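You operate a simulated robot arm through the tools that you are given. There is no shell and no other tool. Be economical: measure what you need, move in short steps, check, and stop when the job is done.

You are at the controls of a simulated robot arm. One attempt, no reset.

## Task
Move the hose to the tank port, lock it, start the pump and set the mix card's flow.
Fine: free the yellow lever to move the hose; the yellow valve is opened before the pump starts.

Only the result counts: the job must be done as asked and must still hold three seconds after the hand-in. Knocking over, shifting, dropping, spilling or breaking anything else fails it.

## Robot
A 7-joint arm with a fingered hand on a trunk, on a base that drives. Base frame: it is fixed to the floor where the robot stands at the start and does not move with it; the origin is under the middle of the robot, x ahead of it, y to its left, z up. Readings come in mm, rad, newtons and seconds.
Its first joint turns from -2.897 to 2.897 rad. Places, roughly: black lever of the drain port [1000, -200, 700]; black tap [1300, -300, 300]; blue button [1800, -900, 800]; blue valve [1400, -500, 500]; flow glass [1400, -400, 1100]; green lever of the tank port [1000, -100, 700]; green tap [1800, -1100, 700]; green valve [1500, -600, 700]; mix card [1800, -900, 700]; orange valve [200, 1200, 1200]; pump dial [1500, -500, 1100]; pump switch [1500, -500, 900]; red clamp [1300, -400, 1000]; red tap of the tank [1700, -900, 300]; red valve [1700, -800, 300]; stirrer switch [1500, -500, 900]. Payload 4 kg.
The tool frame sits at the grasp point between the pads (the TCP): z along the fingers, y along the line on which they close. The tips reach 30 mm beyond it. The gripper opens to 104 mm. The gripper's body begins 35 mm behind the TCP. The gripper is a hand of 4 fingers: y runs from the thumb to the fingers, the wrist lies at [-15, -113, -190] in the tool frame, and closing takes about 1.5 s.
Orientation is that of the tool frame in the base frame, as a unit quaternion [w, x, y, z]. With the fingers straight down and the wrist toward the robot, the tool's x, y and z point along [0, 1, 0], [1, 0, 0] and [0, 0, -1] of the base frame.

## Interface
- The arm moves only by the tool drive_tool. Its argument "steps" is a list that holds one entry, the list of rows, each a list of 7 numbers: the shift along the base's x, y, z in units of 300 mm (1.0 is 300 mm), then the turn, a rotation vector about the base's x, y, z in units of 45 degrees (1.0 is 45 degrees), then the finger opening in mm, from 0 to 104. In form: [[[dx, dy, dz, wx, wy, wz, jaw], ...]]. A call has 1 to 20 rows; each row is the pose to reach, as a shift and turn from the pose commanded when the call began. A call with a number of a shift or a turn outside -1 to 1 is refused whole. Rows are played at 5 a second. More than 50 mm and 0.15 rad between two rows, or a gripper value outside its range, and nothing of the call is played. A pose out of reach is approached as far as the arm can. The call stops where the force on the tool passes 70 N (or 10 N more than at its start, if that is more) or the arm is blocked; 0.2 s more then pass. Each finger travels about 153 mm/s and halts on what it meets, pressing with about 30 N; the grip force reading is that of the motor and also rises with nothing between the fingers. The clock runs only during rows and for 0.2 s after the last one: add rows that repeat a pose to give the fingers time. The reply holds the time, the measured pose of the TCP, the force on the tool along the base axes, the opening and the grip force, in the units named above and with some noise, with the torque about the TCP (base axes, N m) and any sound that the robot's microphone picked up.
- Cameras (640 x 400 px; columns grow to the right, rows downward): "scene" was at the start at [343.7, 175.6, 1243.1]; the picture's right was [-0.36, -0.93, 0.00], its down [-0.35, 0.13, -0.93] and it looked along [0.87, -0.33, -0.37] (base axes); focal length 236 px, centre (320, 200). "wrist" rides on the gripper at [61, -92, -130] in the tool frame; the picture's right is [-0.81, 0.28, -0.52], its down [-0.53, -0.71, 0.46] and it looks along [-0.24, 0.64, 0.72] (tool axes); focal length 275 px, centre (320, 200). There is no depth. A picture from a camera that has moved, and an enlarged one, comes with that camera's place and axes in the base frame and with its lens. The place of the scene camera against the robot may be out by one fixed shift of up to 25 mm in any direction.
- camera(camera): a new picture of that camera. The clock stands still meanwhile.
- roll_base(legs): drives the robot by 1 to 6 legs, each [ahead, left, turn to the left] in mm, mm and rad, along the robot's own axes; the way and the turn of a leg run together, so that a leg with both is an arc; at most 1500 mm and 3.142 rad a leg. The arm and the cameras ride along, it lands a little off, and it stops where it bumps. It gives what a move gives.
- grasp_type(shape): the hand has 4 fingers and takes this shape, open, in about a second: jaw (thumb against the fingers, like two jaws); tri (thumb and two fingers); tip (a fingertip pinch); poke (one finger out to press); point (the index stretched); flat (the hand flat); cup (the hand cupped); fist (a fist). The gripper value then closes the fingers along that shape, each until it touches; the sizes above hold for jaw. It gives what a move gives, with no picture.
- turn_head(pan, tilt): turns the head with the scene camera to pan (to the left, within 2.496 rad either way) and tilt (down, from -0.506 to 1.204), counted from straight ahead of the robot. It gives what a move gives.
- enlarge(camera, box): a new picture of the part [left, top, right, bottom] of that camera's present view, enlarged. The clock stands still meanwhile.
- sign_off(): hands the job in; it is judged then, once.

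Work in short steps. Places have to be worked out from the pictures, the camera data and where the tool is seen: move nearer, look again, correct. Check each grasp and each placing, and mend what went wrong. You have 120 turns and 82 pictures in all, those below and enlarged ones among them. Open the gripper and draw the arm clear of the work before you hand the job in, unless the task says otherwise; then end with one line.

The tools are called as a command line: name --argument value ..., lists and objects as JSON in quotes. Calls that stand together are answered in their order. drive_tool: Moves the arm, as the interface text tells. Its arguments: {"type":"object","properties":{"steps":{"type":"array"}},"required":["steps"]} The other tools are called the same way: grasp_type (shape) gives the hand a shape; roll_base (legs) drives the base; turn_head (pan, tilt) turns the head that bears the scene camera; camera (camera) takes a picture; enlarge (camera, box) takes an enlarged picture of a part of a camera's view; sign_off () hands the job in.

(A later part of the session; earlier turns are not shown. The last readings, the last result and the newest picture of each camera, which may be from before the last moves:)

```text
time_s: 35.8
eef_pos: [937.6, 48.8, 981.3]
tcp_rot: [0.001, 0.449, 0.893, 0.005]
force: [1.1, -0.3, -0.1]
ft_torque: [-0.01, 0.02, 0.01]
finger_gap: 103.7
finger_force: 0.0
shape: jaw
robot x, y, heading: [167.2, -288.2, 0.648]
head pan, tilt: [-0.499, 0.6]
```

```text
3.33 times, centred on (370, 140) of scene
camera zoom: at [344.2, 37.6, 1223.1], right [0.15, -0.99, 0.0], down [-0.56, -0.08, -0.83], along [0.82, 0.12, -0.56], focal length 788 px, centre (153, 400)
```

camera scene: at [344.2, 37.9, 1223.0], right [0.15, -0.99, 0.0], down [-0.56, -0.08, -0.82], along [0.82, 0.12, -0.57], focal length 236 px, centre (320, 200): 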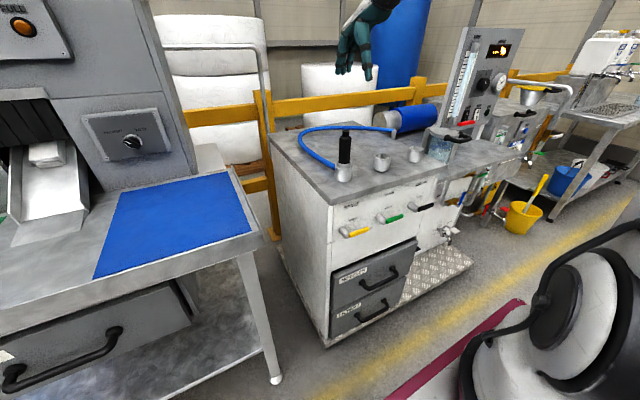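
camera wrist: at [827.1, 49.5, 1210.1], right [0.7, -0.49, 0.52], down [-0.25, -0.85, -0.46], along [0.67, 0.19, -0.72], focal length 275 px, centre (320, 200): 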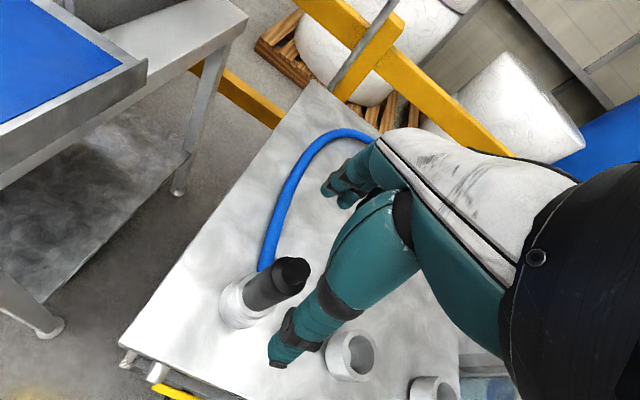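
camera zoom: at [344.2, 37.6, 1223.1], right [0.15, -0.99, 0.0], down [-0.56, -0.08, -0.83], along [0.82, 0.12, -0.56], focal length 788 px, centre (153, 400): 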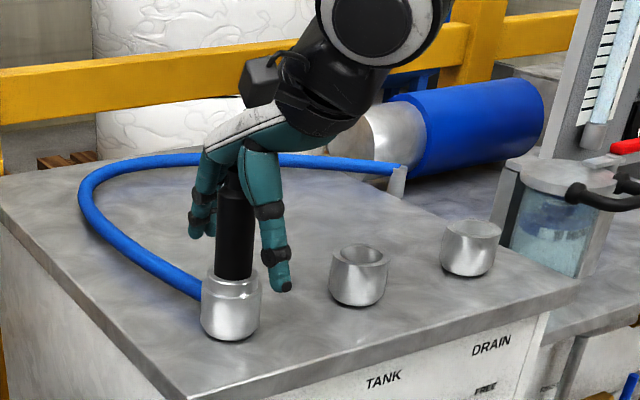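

The nozzle stands between thumb and fingers. I close.

drive_tool --steps '[[[0, 0, 0, 0, 0, 0, 60], [0, 0, 0, 0, 0, 0, 40], [0, 0, 0, 0, 0, 0, 20], [0, 0, 0, 0, 0, 0, 10], [0, 0, 0, 0, 0, 0, 5], [0, 0, 0, 0, 0, 0, 5], [0, 0, 0, 0, 0, 0, 5], [0, 0, 0, 0, 0, 0, 5]]]'

enlarge --camera "scene" --box '[290, 80, 450, 200]'

```text
time_s: 37.6
eef_pos: [937.4, 50.1, 980.9]
tcp_rot: [0.002, 0.449, 0.894, 0.004]
force: [-0.8, -1.2, 0.8]
ft_torque: [0.02, -0.01, 0.02]
finger_gap: 21.4
finger_force: 29.5
shape: jaw
robot x, y, heading: [167.6, -288.2, 0.653]
head pan, tilt: [-0.499, 0.6]
```

```text
3.33 times, centred on (370, 140) of scene
camera zoom: at [344.3, 37.8, 1223.1], right [0.15, -0.99, 0.0], down [-0.56, -0.08, -0.82], along [0.82, 0.12, -0.57], focal length 788 px, centre (153, 400)
```

zoom: 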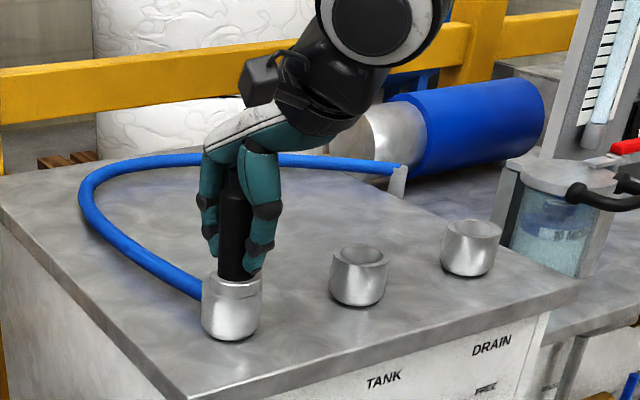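

Gripped at 29 N. I lift 40 mm slowly and check.

drive_tool --steps '[[[0, 0, 0.03, 0, 0, 0, 5], [0, 0, 0.07, 0, 0, 0, 5], [0, 0, 0.1, 0, 0, 0, 5], [0, 0, 0.14, 0, 0, 0, 5]]]'

enlarge --camera "scene" --box '[290, 80, 450, 200]'

```text
time_s: 38.6
eef_pos: [937.0, 50.9, 1023.8]
tcp_rot: [0.002, 0.45, 0.893, 0.004]
force: [0.4, 0.2, -1.8]
ft_torque: [0.0, -0.03, 0.01]
finger_gap: 21.4
finger_force: 29.8
shape: jaw
robot x, y, heading: [169.6, -288.4, 0.648]
head pan, tilt: [-0.499, 0.6]
```

```text
3.33 times, centred on (370, 140) of scene
camera zoom: at [344.3, 37.9, 1223.0], right [0.15, -0.99, 0.0], down [-0.56, -0.08, -0.82], along [0.82, 0.12, -0.57], focal length 788 px, centre (153, 400)
```

zoom: 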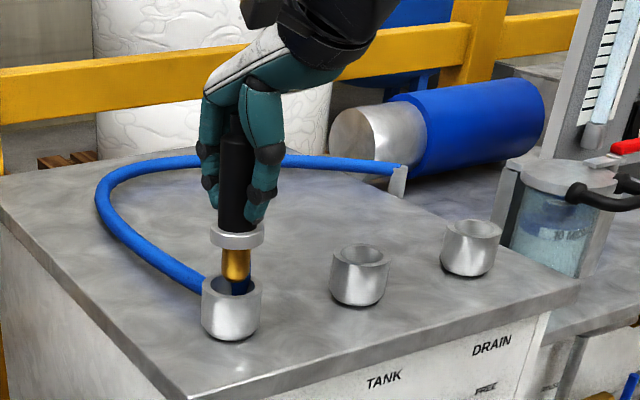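

It comes free; the brass plug is still partly in. I lift another 75 mm.

drive_tool --steps '[[[0, 0, 0.08, 0, 0, 0, 5], [0, 0, 0.16, 0, 0, 0, 5], [0, 0, 0.25, 0, 0, 0, 5]]]'

enlarge --camera "scene" --box '[290, 60, 450, 200]'

camera --camera "wrist"

```text
time_s: 39.4
eef_pos: [938.3, 51.9, 1099.3]
tcp_rot: [0.001, 0.45, 0.893, 0.005]
force: [-0.1, 0.3, -2.1]
ft_torque: [0.02, 0.01, 0.02]
finger_gap: 21.3
finger_force: 30.1
shape: jaw
robot x, y, heading: [169.2, -290.2, 0.651]
head pan, tilt: [-0.499, 0.6]
```

```text
2.86 times, centred on (370, 130) of scene
camera zoom: at [344.3, 37.9, 1223.0], right [0.15, -0.99, 0.0], down [-0.56, -0.08, -0.82], along [0.82, 0.12, -0.57], focal length 676 px, centre (177, 400)
```

zoom: 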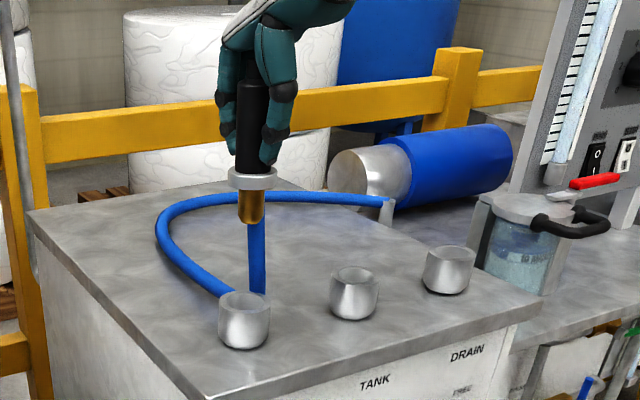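

```text
38 pictures are left
camera wrist: at [827.3, 46.3, 1229.6], right [0.7, -0.49, 0.52], down [-0.25, -0.85, -0.46], along [0.67, 0.19, -0.72], focal length 275 px, centre (320, 200)
```

wrist: 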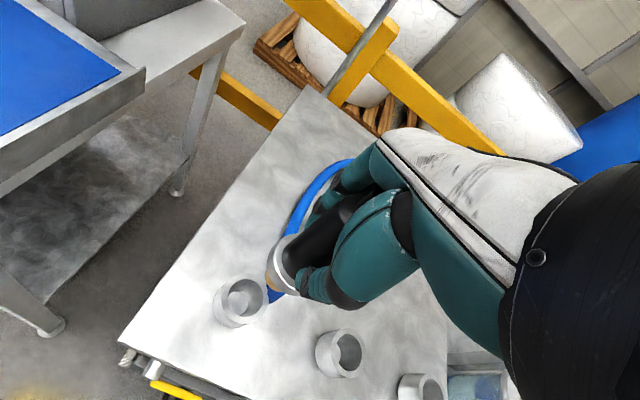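

The plug is clear. Port spacing measures (82, -108) mm; I shift the nozzle over the tank port and look.

drive_tool --steps '[[[0.07, -0.09, 0, 0, 0, 0, 5], [0.14, -0.18, 0, 0, 0, 0, 5], [0.21, -0.27, 0, 0, 0, 0, 5], [0.273, -0.362, 0, 0, 0, 0, 5], [0.273, -0.362, 0, 0, 0, 0, 5]]]'

enlarge --camera "scene" --box '[310, 60, 470, 200]'

enlarge --camera "wrist" --box '[180, 160, 400, 380]'

```text
time_s: 40.6
eef_pos: [1018.5, -54.8, 1098.1]
tcp_rot: [0.0, 0.449, 0.893, 0.005]
force: [0.3, -0.3, -2.1]
ft_torque: [-0.01, 0.01, 0.04]
finger_gap: 21.3
finger_force: 29.7
shape: jaw
robot x, y, heading: [172.4, -284.9, 0.645]
head pan, tilt: [-0.499, 0.6]
```

```text
2.86 times, centred on (390, 130) of scene
camera zoom: at [344.3, 37.8, 1223.1], right [0.15, -0.99, 0.0], down [-0.56, -0.08, -0.82], along [0.82, 0.12, -0.57], focal length 676 px, centre (120, 400)
```

zoom: 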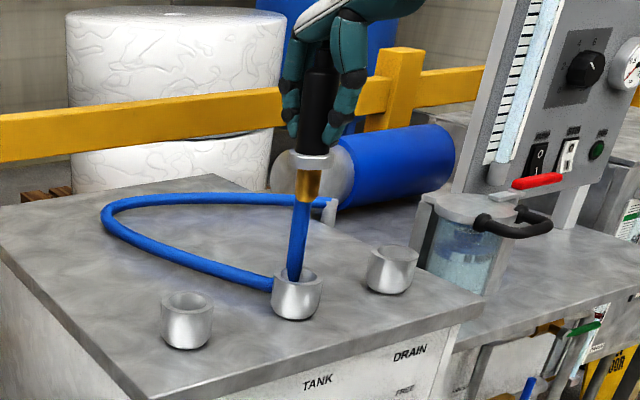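

```text
1.82 times, centred on (290, 270) of wrist
camera zoom: at [908.3, -61.4, 1228.7], right [0.7, -0.49, 0.52], down [-0.25, -0.85, -0.46], along [0.67, 0.19, -0.72], focal length 500 px, centre (374, 73)
```

zoom: 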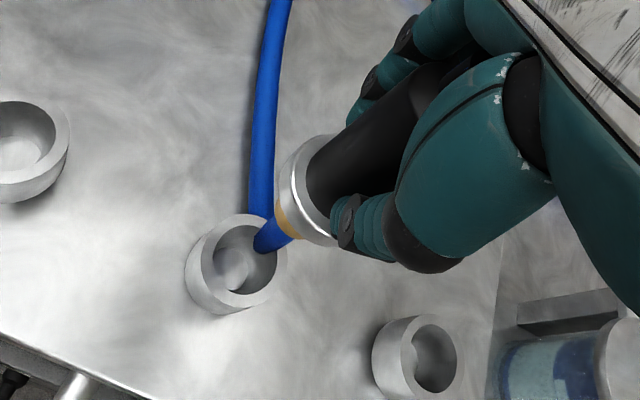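

Both views agree the plug is about 9 mm short along the row. I correct by (+5, -8) and lower to just above the ring.

drive_tool --steps '[[[0.018, -0.028, 0, 0, 0, 0, 5], [0.018, -0.028, -0.08, 0, 0, 0, 5], [0.018, -0.028, -0.15, 0, 0, 0, 5], [0.018, -0.028, -0.15, 0, 0, 0, 5]]]'

enlarge --camera "scene" --box '[340, 80, 440, 180]'

enlarge --camera "wrist" --box '[210, 190, 350, 330]'

```text
time_s: 41.6
eef_pos: [1022.2, -65.8, 1055.0]
tcp_rot: [0.001, 0.45, 0.893, 0.004]
force: [0.4, 0.4, -1.4]
ft_torque: [-0.01, -0.02, 0.0]
finger_gap: 21.4
finger_force: 30.0
shape: jaw
robot x, y, heading: [170.2, -292.0, 0.646]
head pan, tilt: [-0.499, 0.6]
```

```text
4.00 times, centred on (390, 130) of scene
camera zoom: at [344.3, 37.8, 1223.1], right [0.15, -0.99, 0.0], down [-0.56, -0.08, -0.82], along [0.82, 0.12, -0.57], focal length 946 px, centre (40, 480)
```

zoom: 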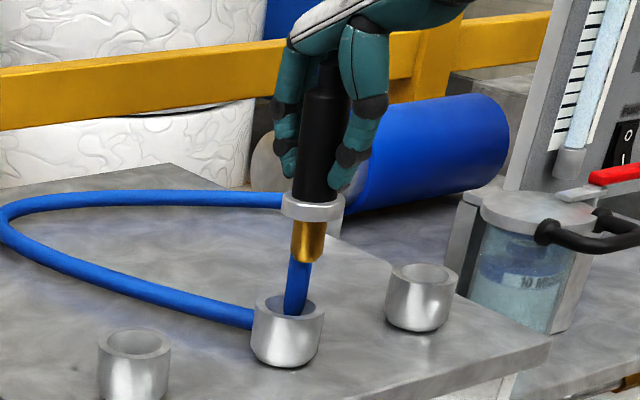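

```text
2.86 times, centred on (280, 260) of wrist
camera zoom: at [912.1, -72.4, 1183.8], right [0.7, -0.49, 0.52], down [-0.25, -0.85, -0.46], along [0.67, 0.19, -0.72], focal length 786 px, centre (434, 29)
```

zoom: 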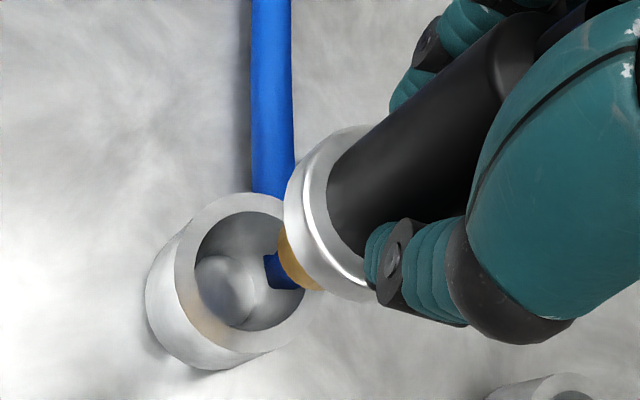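

The plumb line from the nozzle meets the ring's centre to within a few mm. I lower the plug into the ring with small rows.

drive_tool --steps '[[[0, 0.003, -0.05, 0, 0, 0, 5], [0, 0.003, -0.1, 0, 0, 0, 5], [0, 0.003, -0.14, 0, 0, 0, 5], [0, 0.003, -0.18, 0, 0, 0, 5]]]'

enlarge --camera "scene" --box '[340, 80, 440, 180]'

```text
time_s: 42.6
eef_pos: [1024.5, -66.0, 1000.9]
tcp_rot: [0.001, 0.449, 0.894, 0.004]
force: [0.0, 0.3, -2.0]
ft_torque: [0.05, 0.0, -0.03]
finger_gap: 21.4
finger_force: 29.7
shape: jaw
robot x, y, heading: [169.2, -285.3, 0.649]
head pan, tilt: [-0.499, 0.6]
```

```text
4.00 times, centred on (390, 130) of scene
camera zoom: at [344.3, 37.8, 1223.1], right [0.15, -0.99, 0.0], down [-0.56, -0.08, -0.82], along [0.82, 0.12, -0.57], focal length 946 px, centre (40, 480)
```

zoom: 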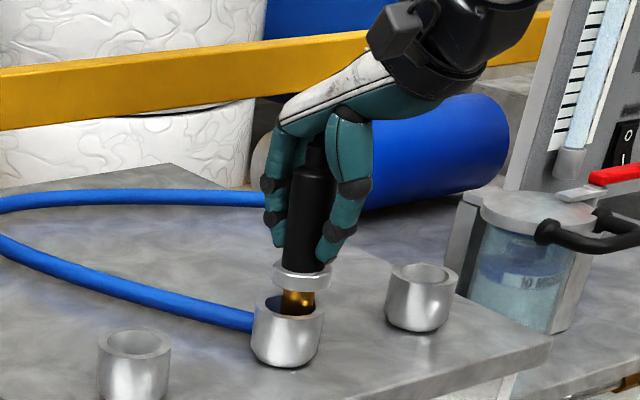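

The plug is entering, about 3 mm to the right; I nudge +y and lower the last 20 mm.

drive_tool --steps '[[[-0.004, 0.01, 0, 0, 0, 0, 5], [-0.004, 0.01, -0.03, 0, 0, 0, 5], [-0.004, 0.01, -0.06, 0, 0, 0, 5], [-0.004, 0.01, -0.07, 0, 0, 0, 5]]]'

enlarge --camera "scene" --box '[340, 80, 440, 180]'

```text
time_s: 43.6
eef_pos: [1024.0, -61.0, 981.3]
tcp_rot: [0.003, 0.448, 0.894, 0.006]
force: [-1.0, -2.9, 15.2]
ft_torque: [0.04, -0.01, 0.0]
finger_gap: 22.2
finger_force: 30.6
shape: jaw
robot x, y, heading: [170.2, -287.5, 0.651]
head pan, tilt: [-0.499, 0.6]
```

```text
4.00 times, centred on (390, 130) of scene
camera zoom: at [343.8, 37.5, 1223.2], right [0.15, -0.99, 0.0], down [-0.56, -0.08, -0.83], along [0.82, 0.12, -0.56], focal length 946 px, centre (40, 480)
```

zoom: 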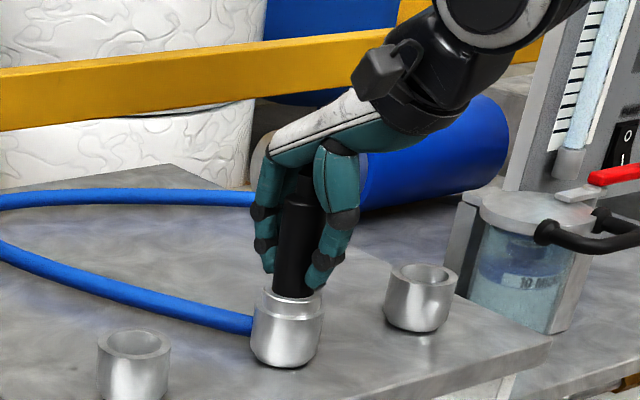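

Seated: collar flush on the ring, 15 N seat force. I open and rise straight up.

drive_tool --steps '[[[0, 0, 0, 0, 0, 0, 40], [0, 0, 0, 0, 0, 0, 80], [0, 0, 0, 0, 0, 0, 104], [0, 0, 0, 0, 0, 0, 104], [0, 0, 0.1, 0, 0, 0, 104], [0, 0, 0.25, 0, 0, 0, 104], [0, 0, 0.4, 0, 0, 0, 104], [0, 0, 0.55, 0, 0, 0, 104], [0, 0, 0.65, 0, 0, 0, 104]]]'

enlarge --camera "scene" --box '[310, 60, 470, 240]'

```text
time_s: 45.6
eef_pos: [1027.2, -65.7, 1172.5]
tcp_rot: [0.002, 0.449, 0.893, 0.004]
force: [0.4, 0.4, 0.2]
ft_torque: [0.0, 0.01, 0.0]
finger_gap: 104.0
finger_force: 0.0
shape: jaw
robot x, y, heading: [169.7, -287.6, 0.651]
head pan, tilt: [-0.499, 0.6]
```

```text
2.22 times, centred on (390, 150) of scene
camera zoom: at [344.4, 37.7, 1223.1], right [0.15, -0.99, 0.0], down [-0.56, -0.08, -0.82], along [0.82, 0.12, -0.57], focal length 526 px, centre (164, 311)
```

zoom: 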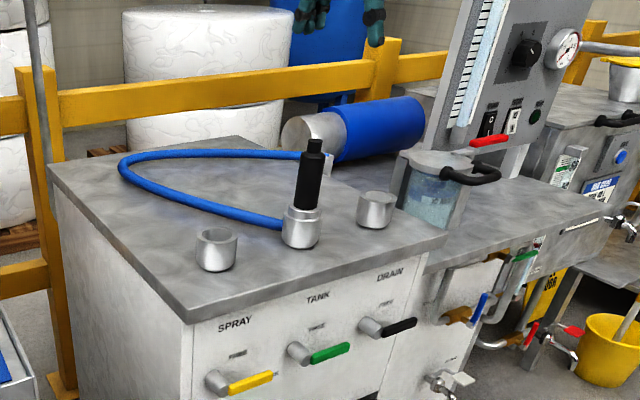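

The hose stands in the tank port. Next the green lever: I back the base off 300 mm and right 135 mm, to copy the geometry that worked for the yellow one.

roll_base --legs '[[-300, 0, 0], [0, -135, 0]]'

grasp_type --shape "point"

drive_tool --steps '[[[0, 0, 0, 0.083, -0.111, 0, 0], [0, 0, 0, 0.167, -0.222, 0, 0], [0, 0, 0, 0.25, -0.333, 0, 0], [0, 0, 0, 0.334, -0.444, 0, 0]]]'

```text
time_s: 47.8
eef_pos: [786.0, -243.0, 1172.7]
tcp_rot: [0.001, 0.448, 0.894, 0.005]
force: [0.0, 0.0, 0.0]
ft_torque: [-0.03, -0.02, 0.0]
finger_gap: 103.5
finger_force: 0.1
shape: jaw
robot x, y, heading: [-71.1, -469.2, 0.649]
head pan, tilt: [-0.499, 0.6]
stopped in leg 1: the robot was blocked; the commanded pose is now the measured one
```

```text
time_s: 48.7
eef_pos: [787.7, -242.1, 1173.2]
tcp_rot: [0.001, 0.447, 0.894, 0.004]
force: [0.2, 0.3, -0.2]
ft_torque: [0.02, 0.03, -0.01]
finger_gap: 96.1
finger_force: 0.0
shape: point
robot x, y, heading: [-68.4, -470.2, 0.651]
head pan, tilt: [-0.499, 0.6]
```

```text
time_s: 49.7
eef_pos: [787.3, -242.5, 1171.6]
tcp_rot: [0.098, 0.436, 0.872, 0.199]
force: [0.1, -0.5, -0.1]
ft_torque: [0.02, 0.01, 0.01]
finger_gap: 96.2
finger_force: 0.1
shape: point
robot x, y, heading: [-67.3, -468.6, 0.647]
head pan, tilt: [-0.499, 0.6]
```

The base just touched something at the very end of the backing leg. I go 40 mm ahead, then right 135 mm, and look back briefly.

roll_base --legs '[[40, 0, 0], [0, -135, 0]]'

turn_head --pan 2.4 --tilt 0.7

camera --camera "scene"

```text
time_s: 51.5
eef_pos: [900.7, -325.2, 1172.9]
tcp_rot: [0.098, 0.437, 0.872, 0.198]
force: [0.1, 0.1, 0.9]
ft_torque: [0.0, 0.04, -0.01]
finger_gap: 96.0
finger_force: 0.0
shape: point
robot x, y, heading: [44.0, -553.8, 0.659]
head pan, tilt: [-0.499, 0.6]
```

```text
time_s: 54.0
eef_pos: [900.8, -326.0, 1173.1]
tcp_rot: [0.097, 0.436, 0.872, 0.197]
force: [0.0, -0.5, 1.1]
ft_torque: [0.03, -0.03, 0.01]
finger_gap: 95.9
finger_force: 0.1
shape: point
robot x, y, heading: [42.4, -555.0, 0.651]
head pan, tilt: [2.4, 0.7]
```

```text
30 pictures are left
camera scene: at [46.0, -231.7, 1214.5], right [0.09, 1.0, 0.0], down [0.64, -0.06, -0.77], along [-0.76, 0.07, -0.64], focal length 236 px, centre (320, 200)
```

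scene: 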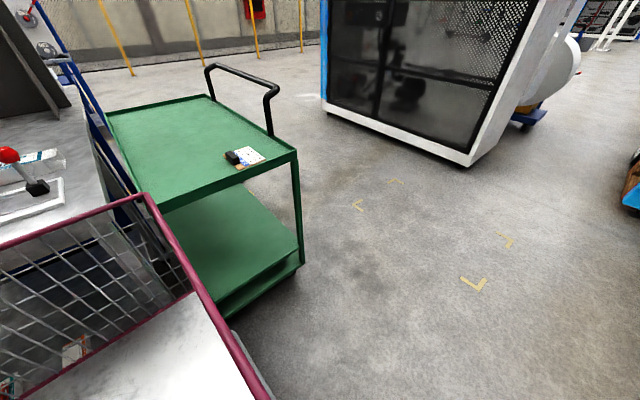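

A green trolley stands behind; I'll keep away from it. Now the hand goes left and down in front of the green lever.

drive_tool --steps '[[[-0.02, 0.07, -0.12, 0, 0, 0, 0], [-0.04, 0.14, -0.24, 0, 0, 0, 0], [-0.06, 0.21, -0.36, 0, 0, 0, 0], [-0.08, 0.28, -0.48, 0, 0, 0, 0], [-0.113, 0.353, -0.6, 0, 0, 0, 0], [-0.113, 0.353, -0.75, 0, 0, 0, 0], [-0.113, 0.353, -0.9, 0, 0, 0, 0], [-0.113, 0.353, -1.0, 0, 0, 0, 0]]]'

turn_head --pan -0.45 --tilt 0.65

camera --camera "wrist"

```text
time_s: 55.8
eef_pos: [866.8, -218.0, 872.9]
tcp_rot: [0.099, 0.437, 0.872, 0.197]
force: [-0.2, 0.1, 0.5]
ft_torque: [-0.04, -0.02, -0.02]
finger_gap: 0.2
finger_force: 0.0
shape: point
robot x, y, heading: [43.2, -552.8, 0.655]
head pan, tilt: [2.4, 0.7]
```

```text
time_s: 58.3
eef_pos: [867.3, -218.4, 872.0]
tcp_rot: [0.097, 0.436, 0.872, 0.198]
force: [-0.7, 0.0, 0.8]
ft_torque: [0.0, 0.01, -0.01]
finger_gap: 0.2
finger_force: 0.1
shape: point
robot x, y, heading: [45.8, -552.5, 0.656]
head pan, tilt: [-0.45, 0.649]
```

```text
29 pictures are left
camera wrist: at [719.6, -252.6, 951.8], right [0.51, -0.63, 0.58], down [-0.04, -0.69, -0.72], along [0.86, 0.34, -0.38], focal length 275 px, centre (320, 200)
```

wrist: 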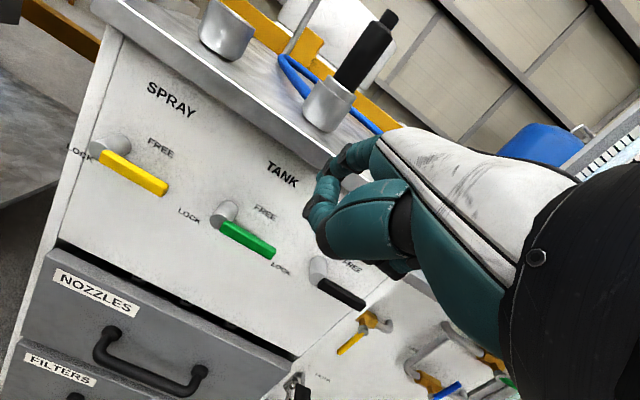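

Green pivot at u 630, z 742, lever tip to u 705. I descend to z 792, move in to n 632, above the lever.

drive_tool --steps '[[[0, 0, -0.14, 0, 0, 0, 0], [0, 0, -0.265, 0, 0, 0, 0], [0.093, 0.07, -0.265, 0, 0, 0, 0], [0.186, 0.14, -0.265, 0, 0, 0, 0]]]'

enlarge --camera "wrist" --box '[180, 100, 420, 300]'

```text
time_s: 59.3
eef_pos: [923.1, -177.4, 794.6]
tcp_rot: [0.098, 0.437, 0.872, 0.198]
force: [0.6, -0.2, 0.1]
ft_torque: [0.0, 0.02, -0.01]
finger_gap: 0.0
finger_force: 0.2
shape: point
robot x, y, heading: [43.6, -547.6, 0.65]
head pan, tilt: [-0.45, 0.649]
```

```text
2.00 times, centred on (300, 200) of wrist
camera zoom: at [775.5, -211.2, 873.1], right [0.51, -0.63, 0.58], down [-0.04, -0.69, -0.72], along [0.86, 0.34, -0.38], focal length 551 px, centre (360, 200)
```

zoom: 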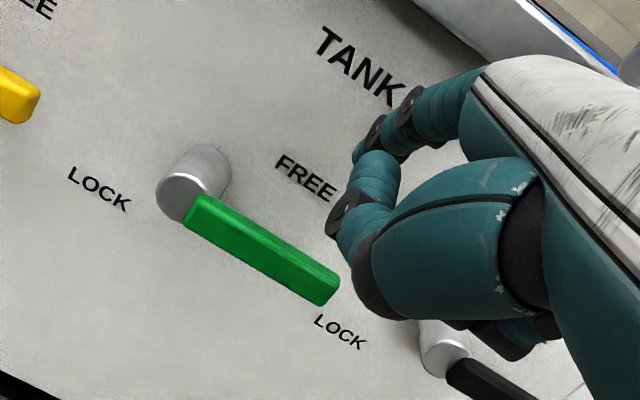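

Now I push down along the lever's arc.

drive_tool --steps '[[[0.002, -0.003, -0.07, 0, 0, 0, 0], [0.003, -0.004, -0.13, 0, 0, 0, 0], [0.008, -0.011, -0.22, 0, 0, 0, 0], [0.0, 0.0, -0.27, 0, 0, 0, 0], [-0.014, 0.019, -0.31, 0, 0, 0, 0]]]'

enlarge --camera "wrist" --box '[180, 60, 420, 260]'

```text
time_s: 60.5
eef_pos: [918.8, -172.7, 701.4]
tcp_rot: [0.098, 0.437, 0.872, 0.197]
force: [0.1, -0.7, 1.1]
ft_torque: [0.05, -0.04, -0.02]
finger_gap: 0.2
finger_force: 0.0
shape: point
robot x, y, heading: [44.8, -557.0, 0.655]
head pan, tilt: [-0.45, 0.649]
```

```text
2.00 times, centred on (300, 160) of wrist
camera zoom: at [771.3, -208.2, 779.6], right [0.51, -0.63, 0.58], down [-0.04, -0.69, -0.72], along [0.86, 0.34, -0.38], focal length 551 px, centre (360, 280)
```

zoom: 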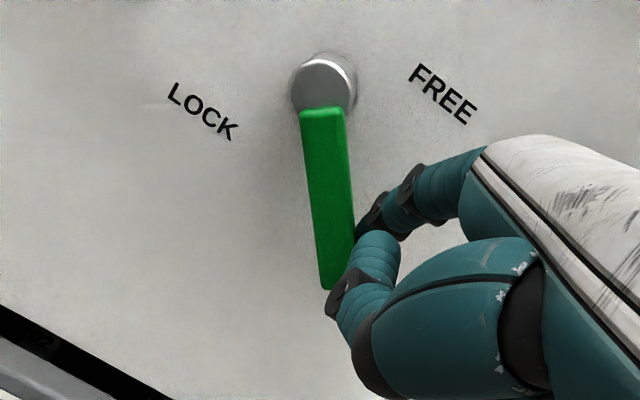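

The lever is halfway. I continue left and slightly down.

drive_tool --steps '[[[-0.02, 0.027, -0.025, 0, 0, 0, 0], [-0.04, 0.053, -0.037, 0, 0, 0, 0], [-0.06, 0.08, -0.04, 0, 0, 0, 0], [-0.07, 0.093, -0.04, 0, 0, 0, 0], [-0.07, 0.093, -0.04, 0, 0, 0, 0]]]'

enlarge --camera "wrist" --box '[180, 60, 420, 260]'

```text
time_s: 61.7
eef_pos: [900.9, -144.8, 688.8]
tcp_rot: [0.098, 0.437, 0.872, 0.197]
force: [2.8, -2.1, -1.9]
ft_torque: [-0.02, 0.1, -0.2]
finger_gap: 96.2
finger_force: 0.1
shape: point
robot x, y, heading: [45.0, -552.8, 0.651]
head pan, tilt: [-0.45, 0.649]
```

```text
2.00 times, centred on (300, 160) of wrist
camera zoom: at [751.5, -179.9, 767.1], right [0.51, -0.63, 0.58], down [-0.04, -0.69, -0.72], along [0.86, 0.34, -0.38], focal length 551 px, centre (360, 280)
```

zoom: 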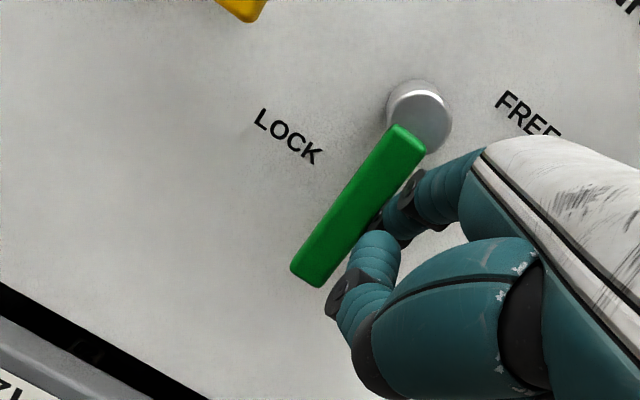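

The lever hangs vertical beside LOCK. One more small push against the stop, then I withdraw and look.

drive_tool --steps '[[[-0.008, 0.011, 0, 0, 0, 0, 0], [-0.014, 0.019, 0, 0, 0, 0, 0], [0.005, -0.007, 0, 0, 0, 0, 0], [-0.09, -0.08, 0, 0, 0, 0, 0], [-0.2, -0.155, 0, 0, 0, 0, 0], [-0.3, -0.23, 0, 0, 0, 0, 0]]]'

camera --camera "wrist"

```text
time_s: 63.1
eef_pos: [809.1, -213.7, 691.5]
tcp_rot: [0.098, 0.437, 0.872, 0.198]
force: [-0.2, 1.3, 0.5]
ft_torque: [0.0, -0.04, -0.01]
finger_gap: 0.0
finger_force: 0.0
shape: point
robot x, y, heading: [41.8, -555.2, 0.649]
head pan, tilt: [-0.45, 0.649]
```

```text
25 pictures are left
camera wrist: at [660.6, -249.0, 770.3], right [0.51, -0.63, 0.58], down [-0.04, -0.69, -0.72], along [0.86, 0.34, -0.38], focal length 275 px, centre (320, 200)
```

wrist: 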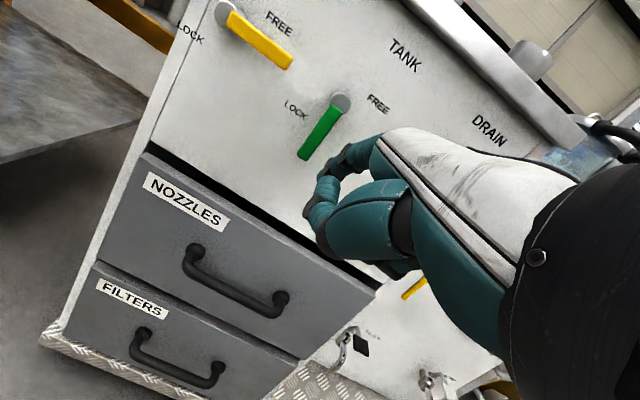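

Locked. Next the yellow valve: triangulated handle bottom near [1245, -308, 505]. I strafe the base right 365 mm and look at the valve from there.

roll_base --legs '[[0, -365, 0]]'

camera --camera "wrist"

camera --camera "scene"

```text
time_s: 65.4
eef_pos: [1028.8, -504.2, 690.7]
tcp_rot: [0.098, 0.438, 0.871, 0.198]
force: [1.2, -0.3, -1.0]
ft_torque: [0.02, -0.04, -0.01]
finger_gap: 0.0
finger_force: 0.0
shape: point
robot x, y, heading: [265.0, -840.1, 0.65]
head pan, tilt: [-0.45, 0.649]
```

```text
24 pictures are left
camera wrist: at [880.3, -537.6, 770.2], right [0.51, -0.64, 0.58], down [-0.04, -0.69, -0.72], along [0.86, 0.34, -0.38], focal length 275 px, centre (320, 200)
```

wrist: 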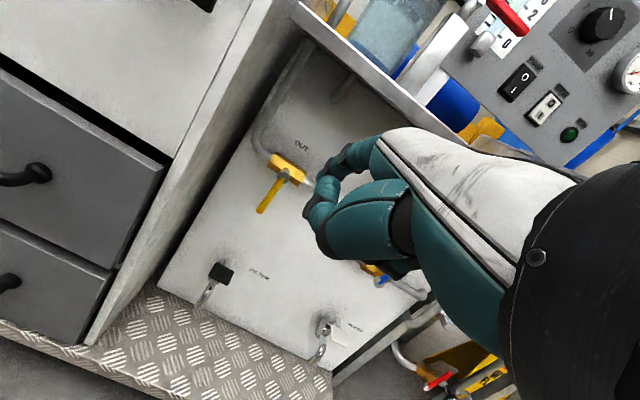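

```text
23 pictures are left
camera scene: at [435.0, -509.2, 1218.8], right [0.2, -0.98, 0.0], down [-0.59, -0.12, -0.8], along [0.78, 0.16, -0.6], focal length 236 px, centre (320, 200)
```

scene: 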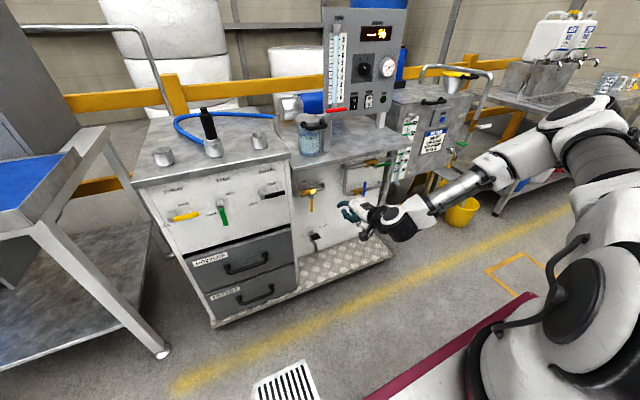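

The valve is clear now: pivot ≈ (u 1004, z 580), handle tip z 502, plane n ≈ 820; its pipe is horizontal. I move the base ahead 160 mm, then lower the hand.

roll_base --legs '[[160, 0, 0]]'

drive_tool --steps '[[[-0.02, 0.03, -0.1, 0, 0, 0, 0], [-0.04, 0.06, -0.2, 0, 0, 0, 0], [-0.06, 0.09, -0.3, 0, 0, 0, 0], [-0.08, 0.12, -0.4, 0, 0, 0, 0], [-0.1, 0.133, -0.5, 0, 0, 0, 0], [-0.1, 0.133, -0.613, 0, 0, 0, 0]]]'

```text
time_s: 66.8
eef_pos: [1152.8, -407.3, 691.8]
tcp_rot: [0.099, 0.437, 0.872, 0.198]
force: [0.1, 0.2, 0.6]
ft_torque: [-0.01, 0.01, 0.0]
finger_gap: 0.0
finger_force: 0.0
shape: point
robot x, y, heading: [390.5, -747.8, 0.647]
head pan, tilt: [-0.45, 0.649]
```

```text
time_s: 68.2
eef_pos: [1141.4, -357.6, 622.1]
tcp_rot: [0.098, 0.437, 0.872, 0.197]
force: [-0.6, -0.2, 0.0]
ft_torque: [-0.02, 0.0, 0.0]
finger_gap: 0.1
finger_force: 0.1
shape: point
out of reach, approached as far as the arm can: row 3, 4, 5, 6
robot x, y, heading: [386.3, -745.3, 0.649]
head pan, tilt: [-0.45, 0.649]
```

Limit at z 622 here. Hand further to the robot's right and less pitch helps, so I back off 100 mm, then move the hand right, nearer, with pitch 10°, and test lowering there.

roll_base --legs '[[-100, 0, 0]]'

drive_tool --steps '[[[0.03, -0.15, 0.05, -0.033, 0.045, 0, 0], [0.07, -0.3, 0.05, -0.067, 0.089, 0, 0], [0.1, -0.44, 0.05, -0.1, 0.133, 0, 0], [0.14, -0.58, 0.05, -0.133, 0.178, 0, 0], [0.17, -0.73, 0.05, -0.167, 0.222, 0, 0], [0.207, -0.88, 0.05, -0.2, 0.267, 0, 0]]]'

drive_tool --steps '[[[0, 0, -0.1, 0, 0, 0, 0], [0, 0, -0.2, 0, 0, 0, 0], [0, 0, -0.3, 0, 0, 0, 0], [0, 0, -0.38, 0, 0, 0, 0], [0, 0, -0.45, 0, 0, 0, 0]]]'

```text
time_s: 69.4
eef_pos: [1059.4, -417.7, 622.8]
tcp_rot: [0.098, 0.438, 0.872, 0.198]
force: [0.2, 0.0, -0.4]
ft_torque: [-0.02, 0.02, -0.01]
finger_gap: 0.0
finger_force: 0.0
shape: point
robot x, y, heading: [305.5, -806.9, 0.65]
head pan, tilt: [-0.45, 0.649]
```

```text
time_s: 70.8
eef_pos: [1123.5, -682.1, 636.5]
tcp_rot: [0.04, 0.445, 0.891, 0.082]
force: [-0.2, -0.1, 0.3]
ft_torque: [-0.01, 0.02, -0.01]
finger_gap: 0.1
finger_force: 0.1
shape: point
robot x, y, heading: [307.1, -807.7, 0.65]
head pan, tilt: [-0.45, 0.649]
```

```text
time_s: 72.0
eef_pos: [1124.2, -682.3, 571.7]
tcp_rot: [0.039, 0.447, 0.89, 0.082]
force: [-0.8, -0.1, 0.0]
ft_torque: [0.01, -0.03, 0.04]
finger_gap: 0.0
finger_force: 0.2
shape: point
out of reach, approached as far as the arm can: row 3, 4, 5
robot x, y, heading: [303.6, -806.1, 0.654]
head pan, tilt: [-0.45, 0.649]
```

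Limit is now 571. I test yawing the hand left 0.3 rad, more in line with the forearm, and lowering.

drive_tool --steps '[[[0, 0, 0.03, 0, 0, 0.13, 0], [0, 0, 0.03, 0, 0, 0.26, 0], [0, 0, 0.03, 0, 0, 0.38, 0], [0, 0, -0.05, 0, 0, 0.38, 0], [0, 0, -0.1, 0, 0, 0.38, 0], [0, 0, -0.15, 0, 0, 0.38, 0], [0, 0, -0.2, 0, 0, 0.38, 0]]]'

```text
time_s: 73.6
eef_pos: [1124.6, -681.4, 570.0]
tcp_rot: [0.027, 0.309, 0.947, 0.086]
force: [-0.5, -0.1, 0.0]
ft_torque: [-0.03, -0.03, 0.01]
finger_gap: 0.1
finger_force: 0.1
shape: point
out of reach, approached as far as the arm can: row 4, 5, 6, 7
robot x, y, heading: [306.9, -803.0, 0.655]
head pan, tilt: [-0.45, 0.649]
```

Yaw made no difference; the wrist seems limited to about z 740 here. I turn the yaw back and test whether reaching further out lets it go lower.

drive_tool --steps '[[[0.04, 0.03, 0.03, 0, 0, -0.13, 0], [0.13, 0.1, 0.03, 0, 0, -0.26, 0], [0.22, 0.17, 0.03, 0, 0, -0.38, 0], [0.32, 0.24, 0.03, 0, 0, -0.38, 0], [0.4, 0.3, -0.05, 0, 0, -0.38, 0], [0.4, 0.3, -0.12, 0, 0, -0.38, 0], [0.4, 0.3, -0.2, 0, 0, -0.38, 0]]]'

```text
time_s: 75.2
eef_pos: [1230.4, -590.5, 578.8]
tcp_rot: [0.04, 0.447, 0.89, 0.082]
force: [0.0, 0.7, 0.2]
ft_torque: [-0.02, 0.03, -0.01]
finger_gap: 0.2
finger_force: 0.0
shape: point
out of reach, approached as far as the arm can: row 5, 6, 7
robot x, y, heading: [308.4, -807.5, 0.65]
head pan, tilt: [-0.45, 0.649]
```

Same limit further out. I test nearer in, with the hand pointing straight down.

drive_tool --steps '[[[-0.12, -0.09, 0.05, -0.033, 0.045, 0, 0], [-0.24, -0.18, 0.05, -0.067, 0.089, 0, 0], [-0.36, -0.27, 0.05, -0.1, 0.133, 0, 0], [-0.48, -0.36, 0.05, -0.133, 0.178, 0, 0], [-0.6, -0.45, 0.05, -0.133, 0.178, 0, 0], [-0.72, -0.54, 0, -0.133, 0.178, 0, 0], [-0.8, -0.6, -0.1, -0.133, 0.178, 0, 0], [-0.8, -0.6, -0.2, -0.133, 0.178, 0, 0], [-0.8, -0.6, -0.3, -0.133, 0.178, 0, 0], [-0.8, -0.6, -0.4, -0.133, 0.178, 0, 0]]]'

```text
time_s: 77.4
eef_pos: [1001.1, -772.6, 563.3]
tcp_rot: [0.001, 0.449, 0.893, 0.003]
force: [0.0, -0.2, -0.4]
ft_torque: [0.03, -0.01, 0.02]
finger_gap: 0.0
finger_force: 0.1
shape: point
out of reach, approached as far as the arm can: row 7, 8, 9, 10
robot x, y, heading: [306.6, -806.4, 0.65]
head pan, tilt: [-0.45, 0.649]
```

The wrist can't go below about z 745, so I need a longer reach downward. The flat hand, straight fingers sloping 45° at this pitch, should reach under the handle; I look at that shape.

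grasp_type --shape "flat"

enlarge --camera "scene" --box '[370, 190, 550, 330]'

camera --camera "wrist"

```text
time_s: 78.3
eef_pos: [1000.8, -774.3, 562.7]
tcp_rot: [0.001, 0.448, 0.894, 0.003]
force: [-0.8, 0.3, -0.2]
ft_torque: [-0.02, -0.02, 0.01]
finger_gap: 95.7
finger_force: 0.0
shape: flat
robot x, y, heading: [308.4, -804.9, 0.654]
head pan, tilt: [-0.45, 0.649]
```

```text
2.86 times, centred on (460, 260) of scene
camera zoom: at [478.6, -475.9, 1218.8], right [0.2, -0.98, 0.0], down [-0.59, -0.12, -0.8], along [0.78, 0.16, -0.6], focal length 676 px, centre (-80, 29)
```

zoom: 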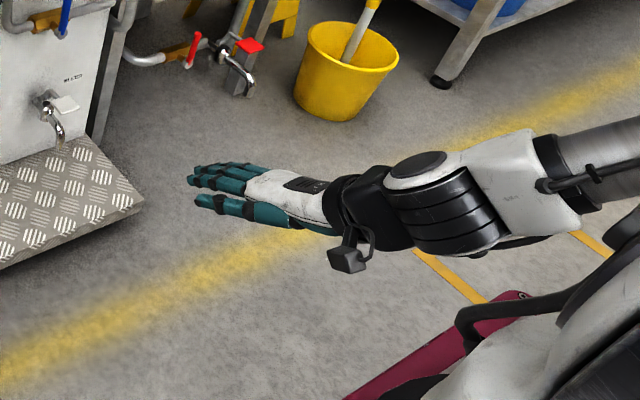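

```text
21 pictures are left
camera wrist: at [890.3, -779.4, 693.1], right [0.7, -0.49, 0.52], down [-0.25, -0.85, -0.46], along [0.67, 0.19, -0.72], focal length 275 px, centre (320, 200)
```

wrist: 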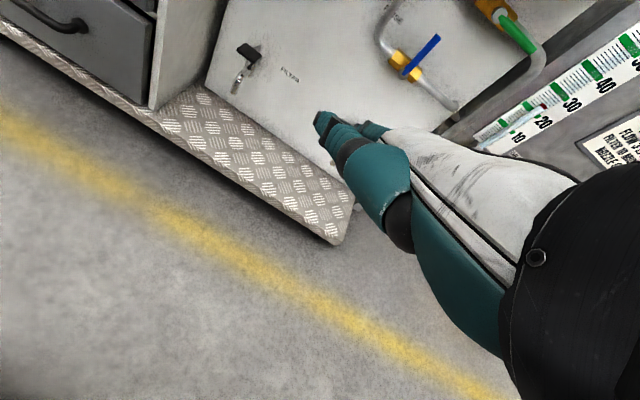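

The flat fingertips measure about 122 mm ahead and 8 mm below the TCP: good. I pitch −8°, set the hand for the valve, and bring the base left and ahead.

drive_tool --steps '[[[0.045, 0.12, 0.07, -0.053, 0.071, 0, 104], [0.092, 0.249, 0.14, -0.107, 0.142, 0, 104]]]'

roll_base --legs '[[0, 228, 0], [240, 0, 0]]'

camera --camera "wrist"

```text
time_s: 78.9
eef_pos: [1030.3, -699.0, 603.7]
tcp_rot: [-0.03, 0.448, 0.891, -0.059]
force: [0.8, -0.3, -0.1]
ft_torque: [0.02, 0.01, -0.01]
finger_gap: 95.9
finger_force: 0.1
shape: flat
robot x, y, heading: [309.7, -806.9, 0.653]
head pan, tilt: [-0.45, 0.649]
```

```text
time_s: 81.9
eef_pos: [1081.9, -368.7, 603.1]
tcp_rot: [-0.029, 0.443, 0.894, -0.06]
force: [-0.6, 0.4, 0.6]
ft_torque: [0.0, -0.01, -0.01]
finger_gap: 96.1
finger_force: 0.1
shape: flat
robot x, y, heading: [363.8, -480.1, 0.662]
head pan, tilt: [-0.45, 0.649]
```

```text
20 pictures are left
camera wrist: at [986.8, -364.2, 745.6], right [0.76, -0.44, 0.48], down [-0.29, -0.89, -0.36], along [0.58, 0.14, -0.8], focal length 275 px, centre (320, 200)
```

wrist: 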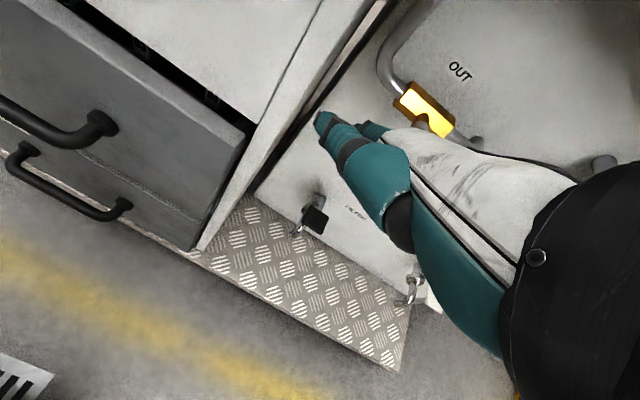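

Hand is at u 945, just left of the handle, tips 60 mm short of it. I lower to z 548, then advance 65 mm.

drive_tool --steps '[[[0, 0, -0.09, 0, 0, 0, 104], [0, 0, -0.18, 0, 0, 0, 104], [0.06, 0.045, -0.18, 0, 0, 0, 104], [0.12, 0.09, -0.18, 0, 0, 0, 104], [0.173, 0.13, -0.18, 0, 0, 0, 104]]]'

enlarge --camera "wrist" --box '[260, 20, 500, 180]'

```text
time_s: 83.1
eef_pos: [1134.3, -330.7, 548.2]
tcp_rot: [-0.03, 0.443, 0.894, -0.059]
force: [-0.6, 0.2, -0.9]
ft_torque: [0.01, 0.01, 0.0]
finger_gap: 96.1
finger_force: 0.0
shape: flat
robot x, y, heading: [361.2, -484.2, 0.661]
head pan, tilt: [-0.45, 0.649]
```

```text
2.50 times, centred on (380, 100) of wrist
camera zoom: at [1039.2, -325.9, 690.7], right [0.76, -0.44, 0.48], down [-0.29, -0.89, -0.36], along [0.58, 0.14, -0.8], focal length 688 px, centre (170, 450)
```

zoom: 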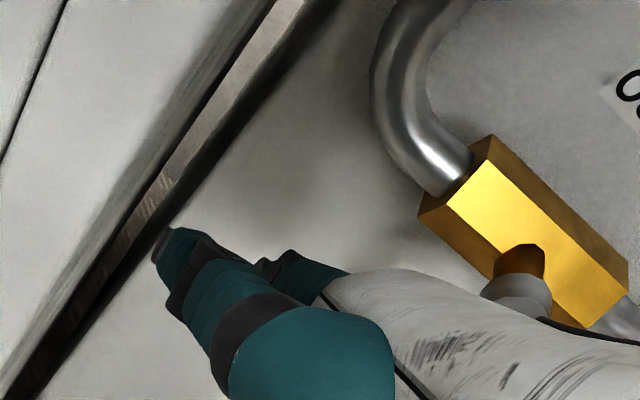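

No contact, tips are left of the handle and beyond its plane. I push right.

drive_tool --steps '[[[0.032, -0.043, 0, 0, 0, 0, 104], [0.06, -0.08, -0.005, 0, 0, 0, 104], [0.082, -0.109, -0.01, 0, 0, 0, 104], [0.106, -0.14, -0.005, 0, 0, 0, 104], [0.128, -0.17, 0, 0, 0, 0, 104]]]'

camera --camera "wrist"

enlarge --camera "scene" --box '[320, 150, 480, 270]'

```text
time_s: 84.3
eef_pos: [1173.7, -380.7, 549.5]
tcp_rot: [-0.03, 0.443, 0.894, -0.058]
force: [-2.7, -0.4, -1.4]
ft_torque: [0.0, 0.01, 0.2]
finger_gap: 96.0
finger_force: 0.2
shape: flat
robot x, y, heading: [358.0, -487.1, 0.659]
head pan, tilt: [-0.45, 0.649]
```

```text
18 pictures are left
camera wrist: at [1077.8, -376.6, 692.0], right [0.76, -0.44, 0.48], down [-0.29, -0.89, -0.36], along [0.58, 0.14, -0.8], focal length 275 px, centre (320, 200)
```

wrist: 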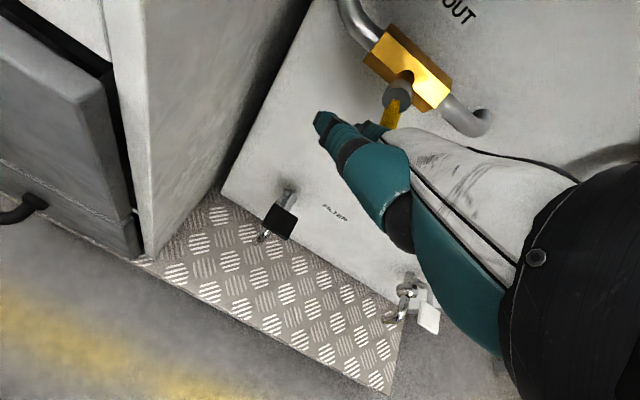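

```text
3.33 times, centred on (400, 210) of scene
camera zoom: at [528.1, -152.8, 1218.8], right [0.21, -0.98, 0.0], down [-0.59, -0.13, -0.8], along [0.78, 0.17, -0.6], focal length 788 px, centre (53, 167)
```

zoom: 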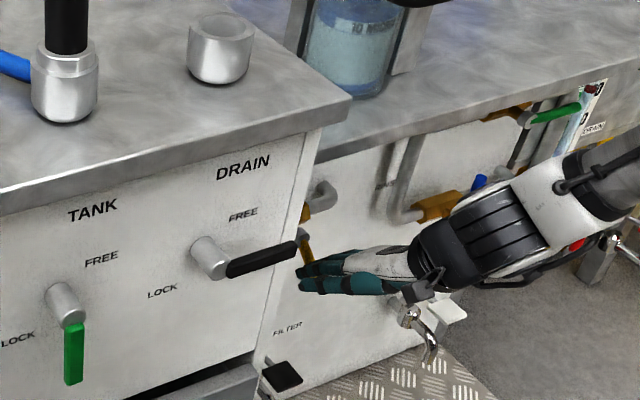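

The handle follows, turned about 20° so far. I continue right and up along its arc.

drive_tool --steps '[[[0.018, -0.024, -0.013, 0, 0, 0, 104], [0.044, -0.059, 0, 0, 0, 0, 104], [0.064, -0.085, 0.013, 0, 0, 0, 104], [0.09, -0.12, 0.04, 0, 0, 0, 104], [0.11, -0.146, 0.065, 0, 0, 0, 104]]]'

camera --camera "wrist"

```text
time_s: 85.5
eef_pos: [1207.1, -423.6, 571.6]
tcp_rot: [-0.029, 0.443, 0.894, -0.059]
force: [-0.1, 0.1, 0.3]
ft_torque: [-0.01, 0.02, 0.02]
finger_gap: 96.2
finger_force: 0.0
shape: flat
robot x, y, heading: [362.2, -485.2, 0.657]
head pan, tilt: [-0.45, 0.649]
```

```text
16 pictures are left
camera wrist: at [1111.6, -419.8, 713.2], right [0.76, -0.44, 0.48], down [-0.29, -0.89, -0.36], along [0.58, 0.14, -0.8], focal length 275 px, centre (320, 200)
```

wrist: 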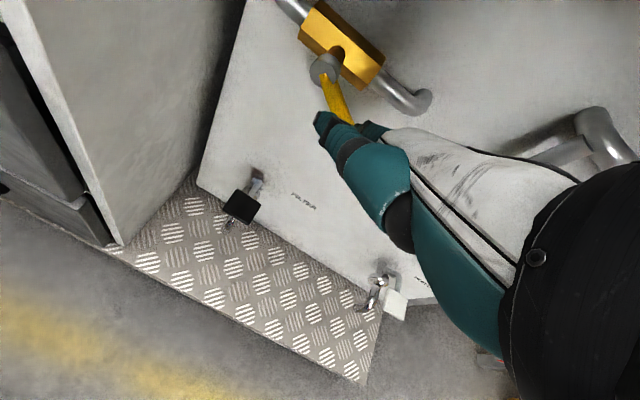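

About 65° now. I lift further with a slight slide right.

drive_tool --steps '[[[0.008, -0.011, 0.025, 0, 0, 0, 104], [0.012, -0.016, 0.05, 0, 0, 0, 104], [0.014, -0.019, 0.07, 0, 0, 0, 104], [0.014, -0.019, 0.085, 0, 0, 0, 104]]]'

enlarge --camera "wrist" --box '[240, 0, 440, 160]'

```text
time_s: 86.5
eef_pos: [1210.3, -429.4, 596.4]
tcp_rot: [-0.029, 0.442, 0.895, -0.059]
force: [-0.1, 0.4, 0.4]
ft_torque: [0.01, 0.02, -0.01]
finger_gap: 96.2
finger_force: 0.0
shape: flat
robot x, y, heading: [360.2, -482.3, 0.66]
head pan, tilt: [-0.45, 0.649]
```

```text
2.50 times, centred on (340, 80) of wrist
camera zoom: at [1114.2, -425.0, 737.9], right [0.76, -0.44, 0.48], down [-0.29, -0.89, -0.36], along [0.58, 0.14, -0.8], focal length 688 px, centre (270, 500)
```

zoom: 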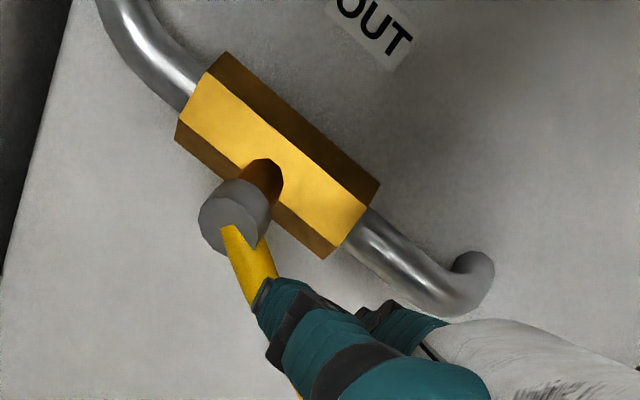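

The fingers slipped in front of the handle: not deep enough. I back off, go under, and enter 13 mm deeper below the handle.

drive_tool --steps '[[[-0.107, -0.08, 0, 0, 0, 0, 104], [-0.137, -0.04, -0.095, 0, 0, 0, 104], [-0.167, 0, -0.187, 0, 0, 0, 104], [-0.095, 0.054, -0.187, 0, 0, 0, 104], [-0.025, 0.106, -0.187, 0, 0, 0, 104]]]'

```text
time_s: 87.7
eef_pos: [1201.5, -397.1, 538.7]
tcp_rot: [-0.03, 0.442, 0.894, -0.059]
force: [-3.9, -2.3, -1.3]
ft_torque: [-0.01, 0.1, 0.01]
finger_gap: 95.8
finger_force: 0.0
shape: flat
robot x, y, heading: [360.5, -485.4, 0.663]
head pan, tilt: [-0.45, 0.649]
```

Slight contact only. Now I lift straight up under the handle.

drive_tool --steps '[[[0.0, 0.0, 0.04, 0, 0, 0, 104], [0.008, -0.011, 0.08, 0, 0, 0, 104], [0.016, -0.021, 0.12, 0, 0, 0, 104], [0.026, -0.035, 0.15, 0, 0, 0, 104]]]'

enlarge --camera "wrist" --box '[240, 0, 440, 160]'

```text
time_s: 88.7
eef_pos: [1210.5, -408.6, 581.5]
tcp_rot: [-0.03, 0.443, 0.894, -0.06]
force: [-11.3, -4.0, -9.4]
ft_torque: [-0.54, 0.87, 0.16]
finger_gap: 96.0
finger_force: 0.0
shape: flat
robot x, y, heading: [359.8, -484.6, 0.665]
head pan, tilt: [-0.45, 0.649]
```

```text
2.50 times, centred on (340, 80) of wrist
camera zoom: at [1114.4, -404.6, 723.2], right [0.76, -0.44, 0.47], down [-0.29, -0.89, -0.36], along [0.58, 0.14, -0.8], focal length 688 px, centre (270, 500)
```

zoom: 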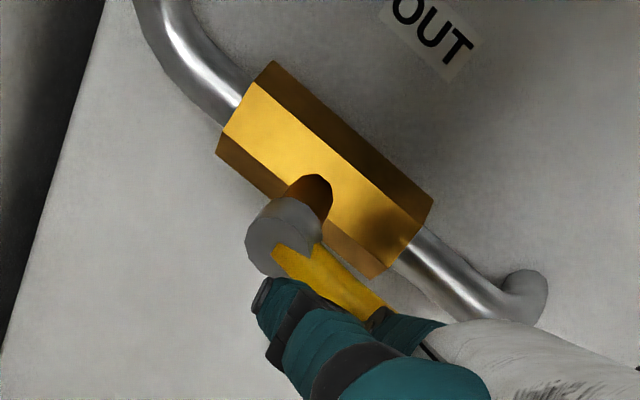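

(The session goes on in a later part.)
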